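You operate a simulated robot arm through the tools that you are given. There is no shell and no other tool. Be economical: measure what you need, move in short steps, check, and stop when the job is done.

Carry out the task below with a simulated robot arm. There is one attempt and no reset: what you move stays moved.

TASK
Open the paid drawer.

It is judged by the outcome, as a careful person would: the job done as asked, and still so three seconds after it is handed in. It fails if anything else is knocked over, pushed out of place, dropped, spilled or broken.

THE ROBOT
A 7-joint arm with a two-finger parallel gripper, fixed in place. Base frame: the origin is at the foot of the arm, x ahead of it, y to its left, z up. Lengths are in cm, angles in degrees, forces in N, time in s.
With the tool pointing down near the work surface it reaches from about 20 to 68 cm from the base axis. Its first joint turns from -66.0 to 66.0 degrees. Payload 2.4 kg.
Tool frame: the origin (TCP) lies between the finger pads and is the grasp point; the fingertips stand 3 cm ahead of it; z points along the fingers, y is the line along which they close. The gripper opens to 9.4 cm. The fingers are 2.8 cm wide and 1 cm thick; the gripper's body (5 by 9.6 cm) begins 5.5 cm behind the TCP.
Orientation is that of the tool frame in the base frame, as a unit quaternion [x, y, z, w]. With the fingers straight down and closing along the base's y, the tool's x points along the base's -x, its y along +y and its z along -z.

THE INTERFACE
- The arm moves only by the tool apply_moves. Its argument "deltas" is a list of rows, each an object (a shift or turn left out is 0, a gripper value left out holds the last) with "offset": the shift along the tool's x, y, z in mm, a list of three; "delta_rot": the turn, a rotation vector about the tool's x, y, z in degrees, a list of three; "hand": the finger opening in mm, from 0 to 94. In form: [{"offset": [dx, dy, dz], "delta_rot": [wx, wy, wz], "hand": hand}, ...]. A call has 1 to 10 rows; each row shifts and turns the commanded pose from where the row before left it, along the tool's axes as they then stand. A row lasts 0.2 s, in which the tool goes at most 5 cm and 8.6 degrees; a call with a longer step from one row to the next is refused whole, and so is a gripper value outside its range. A pose out of reach is approached as far as the arm can. The call stops where the force on the tool passes 40 N (or 10 N more than at its start, if that is more) or the arm is blocked; 0.2 s more then pass. The fingers move at their own pace (about 15.3 cm/s each) and stop on an object; they squeeze with about 25 N. The grip force told is the motor's: it shows also when the fingers shut on nothing. Time passes only in rows, and 0.2 s behind the last, so rows that do not move let the fingers close. It gives the time, the measured TCP pose, the force on the tool (base axes), the opening and the grip force at its end, in the units of the frame above (readings bear some noise).
- Cameras (640 x 400 px; columns grow to the right, rows downward): "scene" is fixed at [0.46, 45.48, 144.84]; the picture's right is [-0.96, -0.28, 0.00], its down [-0.14, 0.50, -0.85] and it looks along [0.24, -0.82, -0.52] (base axes); focal length 365 px, centre (320, 200). "wrist" rides on the gripper at [-3.7, 0, -5.8] in the tool frame; the picture's right is [0.00, -1.00, 0.00], its down [0.97, 0.00, -0.24] and it looks along [0.24, 0.00, 0.97] (tool axes); focal length 218 px, centre (320, 200).
- snapshot(camera): a new picture of that camera. No time passes.
- probe_pixels(camera, pixels): for up to 12 pixels [column, row] of the newest picture of that camera ("zoom" is the newest enlarged one), the place [x, y, z] in the base frame of the surface seen there, good to about 0.3 cm. No time passes.
- enlarge(camera, box): a new picture of the part [left, top, right, bottom] of that camera's present view, enlarged. No time passes.
- close_job(): hands the job in; it is judged then, once.

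Work in short steps. Measure before you move; look again where a grasp or a placing could have gone wrong, and mend it. You have 60 turns and 26 pictures in all, the two below and enlarged ones among them. Open the gripper and draw the arm clear of the work before you hand the job in, unless the task says otherwise; then end with one line.

The tools are called after "Call:" as a command line: name --argument value ..., lists and objects as JSON in quotes. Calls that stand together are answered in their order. apply_moves: Moves the arm, as the interface text tells. Its arguments: {"type":"object","properties":{"deltas":{"type":"array","items":{"type":"object","properties":{"offset":{"type":"array","items":{"type":"number"}},"delta_rot":{"type":"array","items":{"type":"number"}},"hand":{"type":"number"}}}}},"required":["deltas"]} The other tools are called the same way: snapshot (camera) takes a picture; probe_pixels (camera, pixels) gives the place of the surface under pixels of a picture; enlarge (camera, box) takes an enlarged picture of a part of a camera's view; close_job () hands the job in.

At the start:

```text
clock: 0.0
eef_pos: [26.84, -33.64, 102.19]
ee_rot: [0.0, 1.0, 0.0, 0.0]
ft_force: [-0.9, 0.0, -0.1]
width: 9.4
grasp_force: 0.0
```

scene: 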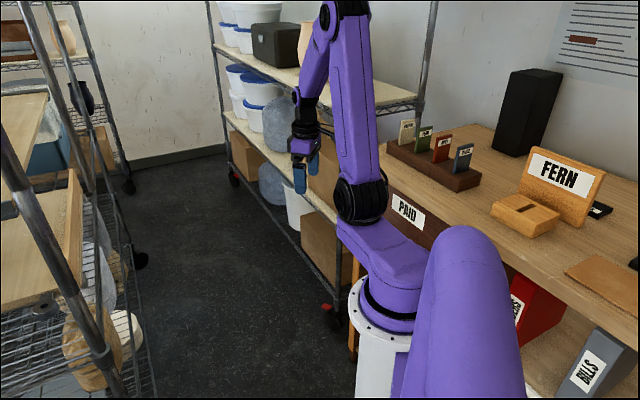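
wrist: 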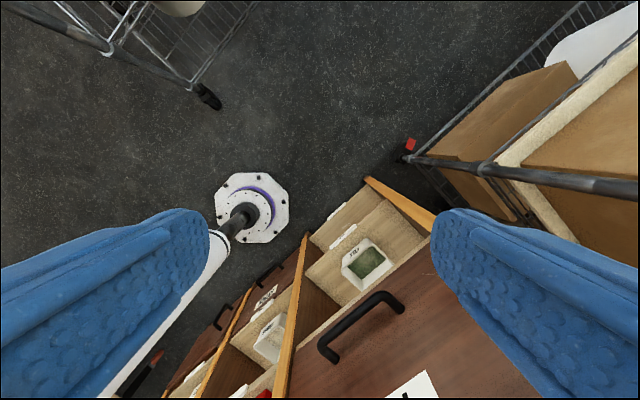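

I see a PAID label at about (408,212) in the scene and a handle at (360,325) in the wrist view; I enlarge both to measure them.

Call:
enlarge --camera "scene" --box '[340, 150, 580, 300]'

Call:
enlarge --camera "wrist" --box '[120, 160, 504, 400]'

Call:
probe_pixels --camera "wrist" --pixels '[[327, 347], [360, 315], [395, 300], [410, 385], [330, 375], [450, 330], [365, 265], [404, 308], [322, 355], [300, 300], [480, 390], [260, 210]]'

Call:
probe_pixels --camera "scene" --pixels '[[408, 212], [392, 200], [425, 225], [400, 235], [430, 240], [460, 215], [400, 180], [395, 190]]'

```text
2.67 times, centred on (460, 225) of scene
```

zoom: 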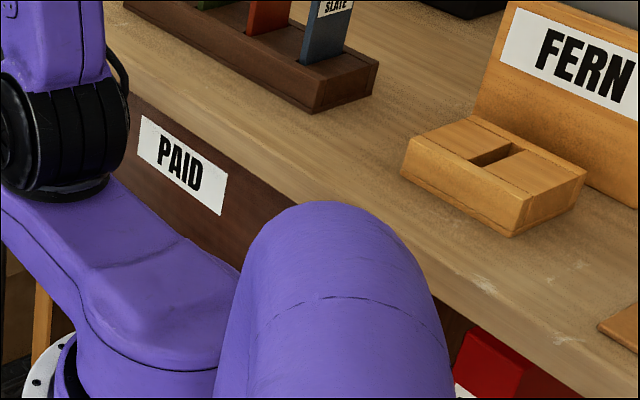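

```text
1.67 times, centred on (312, 280) of wrist
```

zoom: 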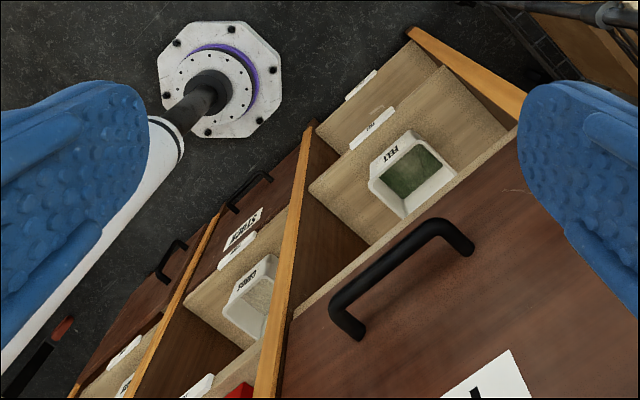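

```text
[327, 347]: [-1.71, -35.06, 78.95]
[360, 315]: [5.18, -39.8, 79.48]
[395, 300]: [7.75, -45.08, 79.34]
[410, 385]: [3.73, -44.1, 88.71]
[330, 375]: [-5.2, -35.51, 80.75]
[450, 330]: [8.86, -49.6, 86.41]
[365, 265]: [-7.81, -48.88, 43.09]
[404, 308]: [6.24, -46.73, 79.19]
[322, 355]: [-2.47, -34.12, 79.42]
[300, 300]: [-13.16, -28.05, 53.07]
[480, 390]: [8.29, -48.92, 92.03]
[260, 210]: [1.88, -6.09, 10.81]
```

```text
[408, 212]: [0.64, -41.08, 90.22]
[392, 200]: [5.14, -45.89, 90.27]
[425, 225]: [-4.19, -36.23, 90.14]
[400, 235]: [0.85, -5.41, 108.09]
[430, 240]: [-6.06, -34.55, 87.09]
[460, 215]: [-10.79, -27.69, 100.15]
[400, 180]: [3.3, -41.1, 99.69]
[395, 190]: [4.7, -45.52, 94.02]
```

The drawer face's outward normal is about (0.72, 0.70), and the handle bar sits at z≈79. I probe the handle in more detail, along with the nearby rack and the face edges.

Call:
probe_pixels --camera "zoom" --pixels '[[345, 296], [365, 280], [385, 264], [405, 249], [428, 231], [352, 325], [466, 245], [400, 258], [378, 262], [320, 330], [290, 320], [515, 150]]'

Call:
probe_pixels --camera "scene" --pixels '[[335, 230], [342, 280], [320, 215], [430, 170], [500, 260], [360, 330], [530, 290], [418, 110], [300, 190], [280, 165], [378, 178], [390, 250]]'

Call:
probe_pixels --camera "wrist" --pixels '[[410, 160], [500, 175], [620, 185], [400, 210], [280, 370], [450, 110]]'

```text
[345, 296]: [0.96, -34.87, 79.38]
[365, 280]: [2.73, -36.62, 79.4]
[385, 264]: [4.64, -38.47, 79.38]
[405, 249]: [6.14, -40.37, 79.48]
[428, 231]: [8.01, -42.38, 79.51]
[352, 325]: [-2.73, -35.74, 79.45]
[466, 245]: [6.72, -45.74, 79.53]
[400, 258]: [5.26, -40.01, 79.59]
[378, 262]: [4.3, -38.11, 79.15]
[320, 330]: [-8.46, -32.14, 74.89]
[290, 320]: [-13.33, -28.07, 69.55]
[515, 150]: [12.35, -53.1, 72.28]
```

```text
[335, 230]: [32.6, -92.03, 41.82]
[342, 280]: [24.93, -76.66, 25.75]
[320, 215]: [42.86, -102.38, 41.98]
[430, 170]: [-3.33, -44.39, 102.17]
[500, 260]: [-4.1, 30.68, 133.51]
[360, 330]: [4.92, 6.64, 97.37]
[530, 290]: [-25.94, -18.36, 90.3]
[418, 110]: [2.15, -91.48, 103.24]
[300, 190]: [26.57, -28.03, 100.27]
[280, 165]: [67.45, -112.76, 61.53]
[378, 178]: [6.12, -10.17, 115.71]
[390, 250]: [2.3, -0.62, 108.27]
```

```text
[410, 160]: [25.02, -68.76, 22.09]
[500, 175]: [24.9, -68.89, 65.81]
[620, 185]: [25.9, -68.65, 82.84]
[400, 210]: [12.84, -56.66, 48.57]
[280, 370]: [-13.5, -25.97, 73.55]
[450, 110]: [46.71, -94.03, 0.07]
```

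The bar centre is about (4.1, -38.7, 78.9), running along t=(0.684,-0.729), with the face 4 cm behind it and the rack far off. I turn the tool in free air: yaw 46.8°, then pitch 65°.

Call:
apply_moves --deltas '[{"delta_rot": [0, 0, 7.8], "hand": 50}, {"delta_rot": [0, 0, 7.8]}, {"delta_rot": [0, 0, 7.8]}, {"delta_rot": [0, 0, 7.8]}, {"delta_rot": [0, 0, 7.8]}, {"delta_rot": [0, 0, 7.8]}, {"delta_rot": [8.1, 0, 0]}, {"delta_rot": [8.1, 0, 0]}, {"delta_rot": [8.1, 0, 0]}, {"delta_rot": [8.1, 0, 0]}]'

Call:
apply_moves --deltas '[{"delta_rot": [8.15, 0, 0]}, {"delta_rot": [8.15, 0, 0]}, {"delta_rot": [8.15, 0, 0]}, {"delta_rot": [8.15, 0, 0]}, {}]'

```text
clock: 2.2
eef_pos: [26.8, -33.84, 102.15]
ee_rot: [0.38, 0.881, -0.257, -0.112]
ft_force: [0.6, 0.0, -0.4]
width: 5.0
grasp_force: 0.0
```

```text
clock: 3.4
eef_pos: [26.82, -33.69, 102.19]
ee_rot: [0.335, 0.773, -0.494, -0.214]
ft_force: [-0.6, 0.8, -0.8]
width: 5.01
grasp_force: 0.1
```

The orientation is as planned. I move to a pre-grasp point 8 cm back from the bar along the tool axis.

Call:
apply_moves --deltas '[{"offset": [14.9, 15.9, 24.9], "hand": 45}, {"offset": [14.9, 15.9, 24.9]}, {"offset": [14.9, 15.9, 24.9]}, {"offset": [14.9, 15.9, 24.9]}, {"offset": [14.9, 15.9, 24.9]}, {"offset": [14.9, 15.9, 24.9]}, {"offset": [14.9, 15.9, 24.9]}, {"offset": [14.9, 15.9, 24.9]}, {}]'

Call:
snapshot --camera "wrist"

Call:
snapshot --camera "scene"

```text
clock: 5.4
eef_pos: [9.41, -33.74, 82.07]
ee_rot: [0.336, 0.773, -0.494, -0.213]
ft_force: [-0.6, -0.4, -0.6]
width: 4.49
grasp_force: 0.1
```

```text
21 pictures are left
```

wrist: 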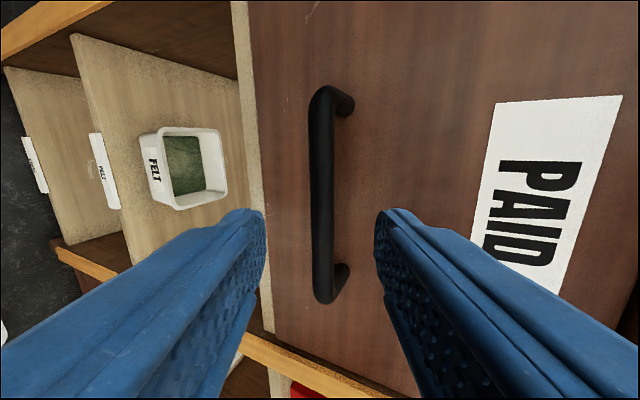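

```text
20 pictures are left
```

scene: 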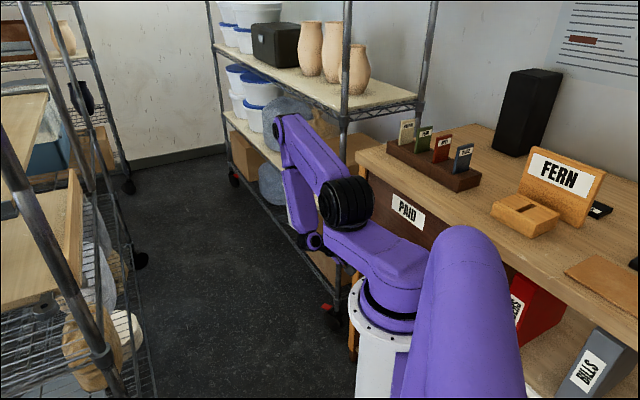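

The handle at (322,200) lies between the fingers. I probe it from this close view to confirm the position.

Call:
probe_pixels --camera "wrist" --pixels '[[322, 110], [322, 150], [322, 200], [322, 250], [322, 290], [350, 105], [343, 275], [360, 200], [320, 320], [255, 200]]'

```text
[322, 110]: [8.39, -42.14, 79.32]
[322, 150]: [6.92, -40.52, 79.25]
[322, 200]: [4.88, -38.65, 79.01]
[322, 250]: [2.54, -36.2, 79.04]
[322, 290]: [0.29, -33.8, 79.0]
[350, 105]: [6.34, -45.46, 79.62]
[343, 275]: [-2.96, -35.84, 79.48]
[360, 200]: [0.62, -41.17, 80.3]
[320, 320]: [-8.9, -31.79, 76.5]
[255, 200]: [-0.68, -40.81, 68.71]
```

Confirmed: the bar is at n≈-23.4, z≈79. I advance 6.7 cm along the tool axis, then close.

Call:
apply_moves --deltas '[{"offset": [0, -2, 17]}, {"offset": [0, 0, 17]}, {"offset": [0, 0, 17]}, {"offset": [0, 0, 16]}, {}]'

Call:
apply_moves --deltas '[{"hand": 0}, {}, {}, {}]'

Call:
snapshot --camera "wrist"

```text
clock: 6.6
eef_pos: [4.77, -37.95, 79.48]
ee_rot: [0.334, 0.774, -0.493, -0.214]
ft_force: [-0.4, 0.3, 0.3]
width: 4.49
grasp_force: 0.0
```

```text
clock: 7.6
eef_pos: [4.97, -37.9, 79.5]
ee_rot: [0.334, 0.775, -0.492, -0.214]
ft_force: [0.4, -1.3, -18.1]
width: 1.57
grasp_force: 45.4
```

```text
19 pictures are left
```

wrist: 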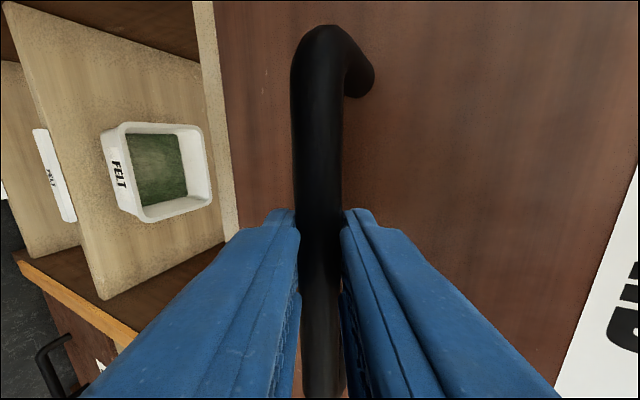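

The grip is on the bar (width 1.57). The reading shows an 18 N vertical load, so I relax downward slightly and pull a few cm along the normal.

Call:
apply_moves --deltas '[{"offset": [0, 2, 0]}, {"offset": [0, 2.1, -4.5]}, {"offset": [0, 2.1, -4.5]}, {"offset": [0, 3.2, -6.8]}, {"offset": [0, 3.2, -6.8]}, {"offset": [0, 3.2, -6.8]}, {}]'

Call:
snapshot --camera "scene"

```text
clock: 9.2
eef_pos: [7.31, -35.54, 79.5]
ee_rot: [0.334, 0.773, -0.495, -0.216]
ft_force: [-4.9, 4.8, 28.8]
width: 1.59
grasp_force: 44.7
```

```text
18 pictures are left
```

scene: 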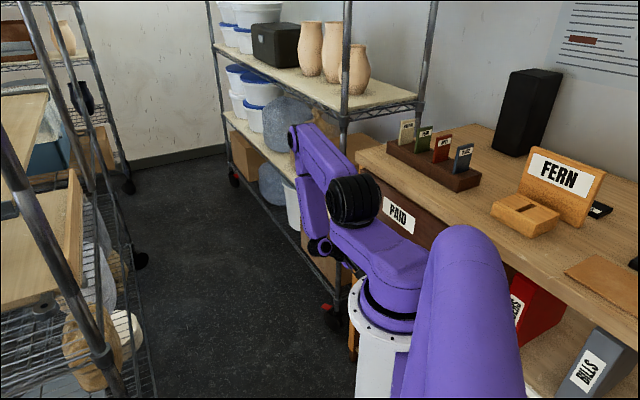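

The drawer follows freely (~3.3 cm out). I trim up 1.2 mm to unload the vertical force and keep pulling.

Call:
apply_moves --deltas '[{"offset": [0, -1.1, -0.5]}, {"offset": [0, 4.23, -9.06]}, {"offset": [0, 4.23, -9.06]}, {"offset": [0, 4.23, -9.06]}, {"offset": [0, 4.23, -9.06]}, {"offset": [0, 4.23, -9.06]}, {"offset": [0, 4.23, -9.06]}, {}]'

Call:
snapshot --camera "scene"

```text
clock: 11.0
eef_pos: [11.56, -31.29, 79.55]
ee_rot: [0.335, 0.774, -0.491, -0.216]
ft_force: [-17.0, 17.0, 5.8]
width: 1.57
grasp_force: 45.1
```

```text
17 pictures are left
```

scene: 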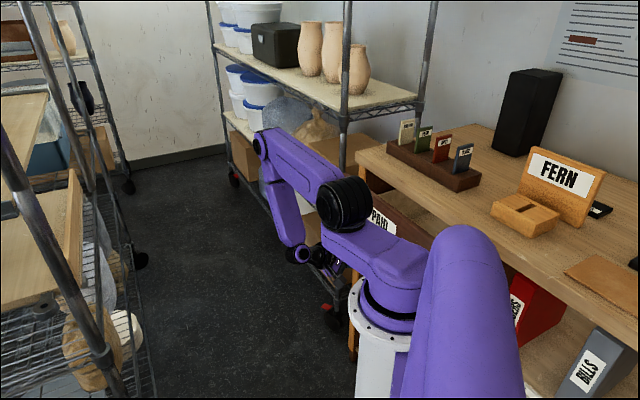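

The drawer is ~9.3 cm out. The side load shows the true pull direction is 1.8° off, so I correct sideways and pull 7 cm more.

Call:
apply_moves --deltas '[{"offset": [2.2, 0, 0]}, {"offset": [0.31, 4.23, -9.06]}, {"offset": [0.31, 4.23, -9.06]}, {"offset": [0.31, 4.23, -9.06]}, {"offset": [0.31, 4.23, -9.06]}, {"offset": [0.31, 4.23, -9.06]}, {"offset": [0.31, 4.23, -9.06]}, {"offset": [0.31, 4.23, -9.06]}, {}]'

Call:
snapshot --camera "scene"

Call:
snapshot --camera "wrist"

```text
clock: 13.0
eef_pos: [16.5, -26.33, 79.47]
ee_rot: [0.334, 0.775, -0.492, -0.214]
ft_force: [-10.1, 8.3, -6.0]
width: 1.57
grasp_force: 45.0
```

```text
16 pictures are left
```

scene: 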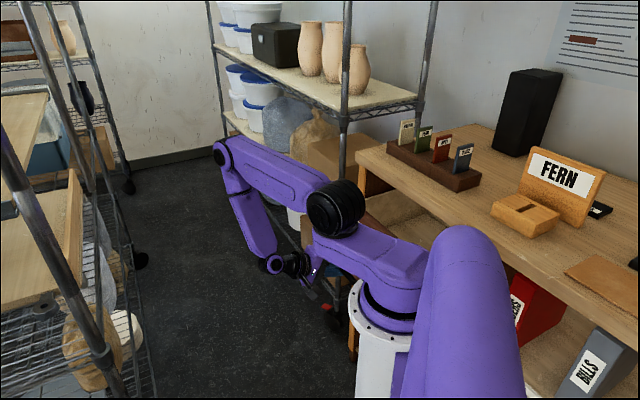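

```text
15 pictures are left
```

wrist: 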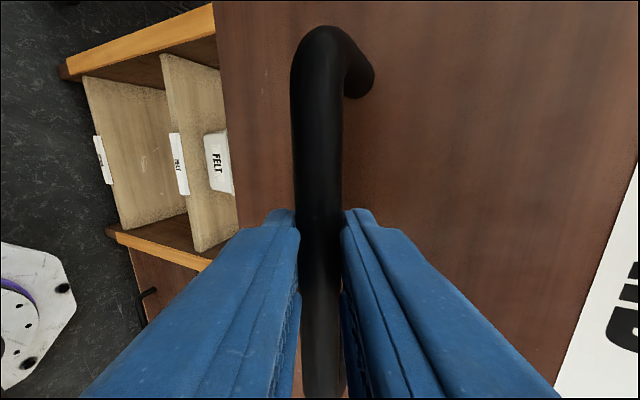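

Drawer is 16.4 cm out with low forces. I continue 6–7 cm more so it's clearly open, staying alert for a stop.

Call:
apply_moves --deltas '[{"offset": [1.2, 0, 0]}, {"offset": [0.35, 4.23, -9.06]}, {"offset": [0.35, 4.23, -9.06]}, {"offset": [0.35, 4.23, -9.06]}, {"offset": [0.35, 4.23, -9.06]}, {"offset": [0.35, 4.23, -9.06]}, {"offset": [0.35, 4.23, -9.06]}, {}]'

Call:
snapshot --camera "scene"

```text
clock: 14.8
eef_pos: [20.88, -22.03, 79.57]
ee_rot: [0.335, 0.775, -0.492, -0.213]
ft_force: [-3.0, 1.2, -21.0]
width: 1.57
grasp_force: 45.3
```

```text
14 pictures are left
```

scene: 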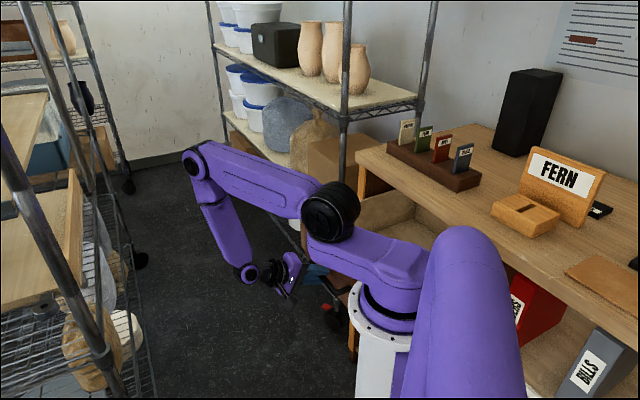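

The drawer is about 22.6 cm out. I check the interior extent and arm clearance before deciding whether that's enough.

Call:
enlarge --camera "scene" --box '[290, 160, 450, 260]'

Call:
probe_pixels --camera "scene" --pixels '[[370, 205], [390, 215], [410, 220], [405, 230], [360, 190], [380, 195], [428, 232], [335, 280], [340, 225]]'

```text
4.00 times, centred on (370, 210) of scene
```

zoom: 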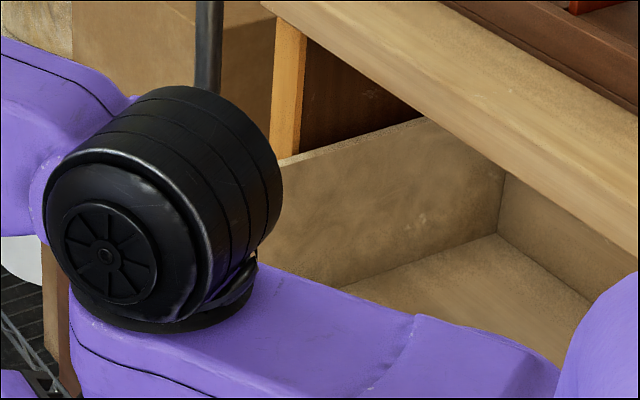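

```text
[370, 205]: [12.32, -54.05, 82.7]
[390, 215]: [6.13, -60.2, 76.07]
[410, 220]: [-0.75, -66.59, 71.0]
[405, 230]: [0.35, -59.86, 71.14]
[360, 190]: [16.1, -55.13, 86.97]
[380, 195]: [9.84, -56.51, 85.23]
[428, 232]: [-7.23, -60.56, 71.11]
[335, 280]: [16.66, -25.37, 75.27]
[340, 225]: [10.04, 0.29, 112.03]
```

The drawer is about 42 cm long and just over half out. I ease down 1 mm and pull 6 cm more along the free path, well clear of the pedestal.

Call:
apply_moves --deltas '[{"offset": [0.5, 1.0, 0.4]}, {"offset": [0.4, 4.23, -9.06]}, {"offset": [0.4, 4.23, -9.06]}, {"offset": [0.4, 4.23, -9.06]}, {"offset": [0.4, 4.23, -9.06]}, {"offset": [0.4, 4.23, -9.06]}, {"offset": [0.4, 4.23, -9.06]}, {}]'

```text
clock: 16.6
eef_pos: [25.04, -17.85, 79.45]
ee_rot: [0.332, 0.775, -0.494, -0.213]
ft_force: [15.4, -16.7, 9.6]
width: 1.57
grasp_force: 45.0
```

It's 28 cm out. I relax the side load, open the fingers and back off along the tool axis.

Call:
apply_moves --deltas '[{"offset": [-1.2, 0, 0]}, {"hand": 45}, {}, {}]'

Call:
apply_moves --deltas '[{"offset": [0, 0, -15]}, {"offset": [0, 0, -20]}, {"offset": [0, 0, -20]}, {"offset": [0, 0, -20]}, {"offset": [0, 0, -20]}, {}]'

Call:
snapshot --camera "wrist"

Call:
snapshot --camera "scene"

```text
clock: 17.6
eef_pos: [24.99, -17.9, 79.45]
ee_rot: [0.335, 0.773, -0.493, -0.215]
ft_force: [0.2, -0.5, -0.1]
width: 4.47
grasp_force: 0.2
```

```text
clock: 19.0
eef_pos: [31.24, -11.83, 83.47]
ee_rot: [0.336, 0.773, -0.493, -0.214]
ft_force: [-0.2, -0.5, -0.5]
width: 4.49
grasp_force: 0.0
```

```text
12 pictures are left
```

wrist: 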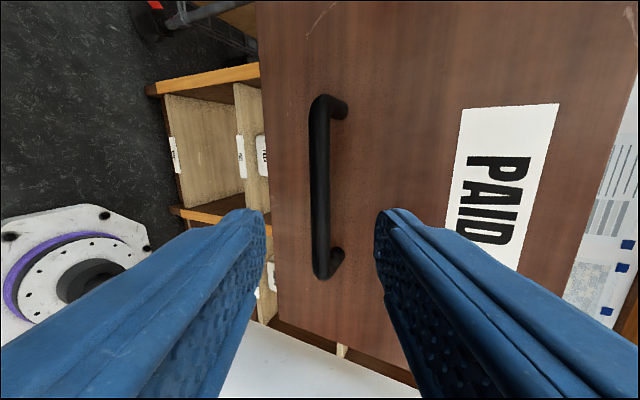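

```text
11 pictures are left
```

scene: 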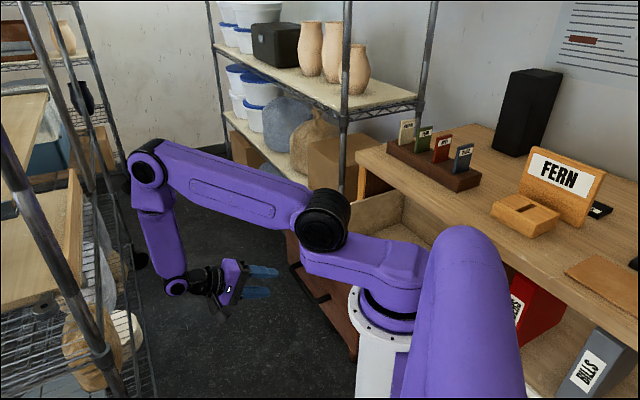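

The PAID drawer stands well open, the gripper is free of the handle, and nothing else has moved. I hand the job in.

Call:
close_job

```text
The job is handed in.
```

The PAID drawer is pulled open about 28 cm; the gripper is open and clear of it, and the last pictures show nothing else moved.
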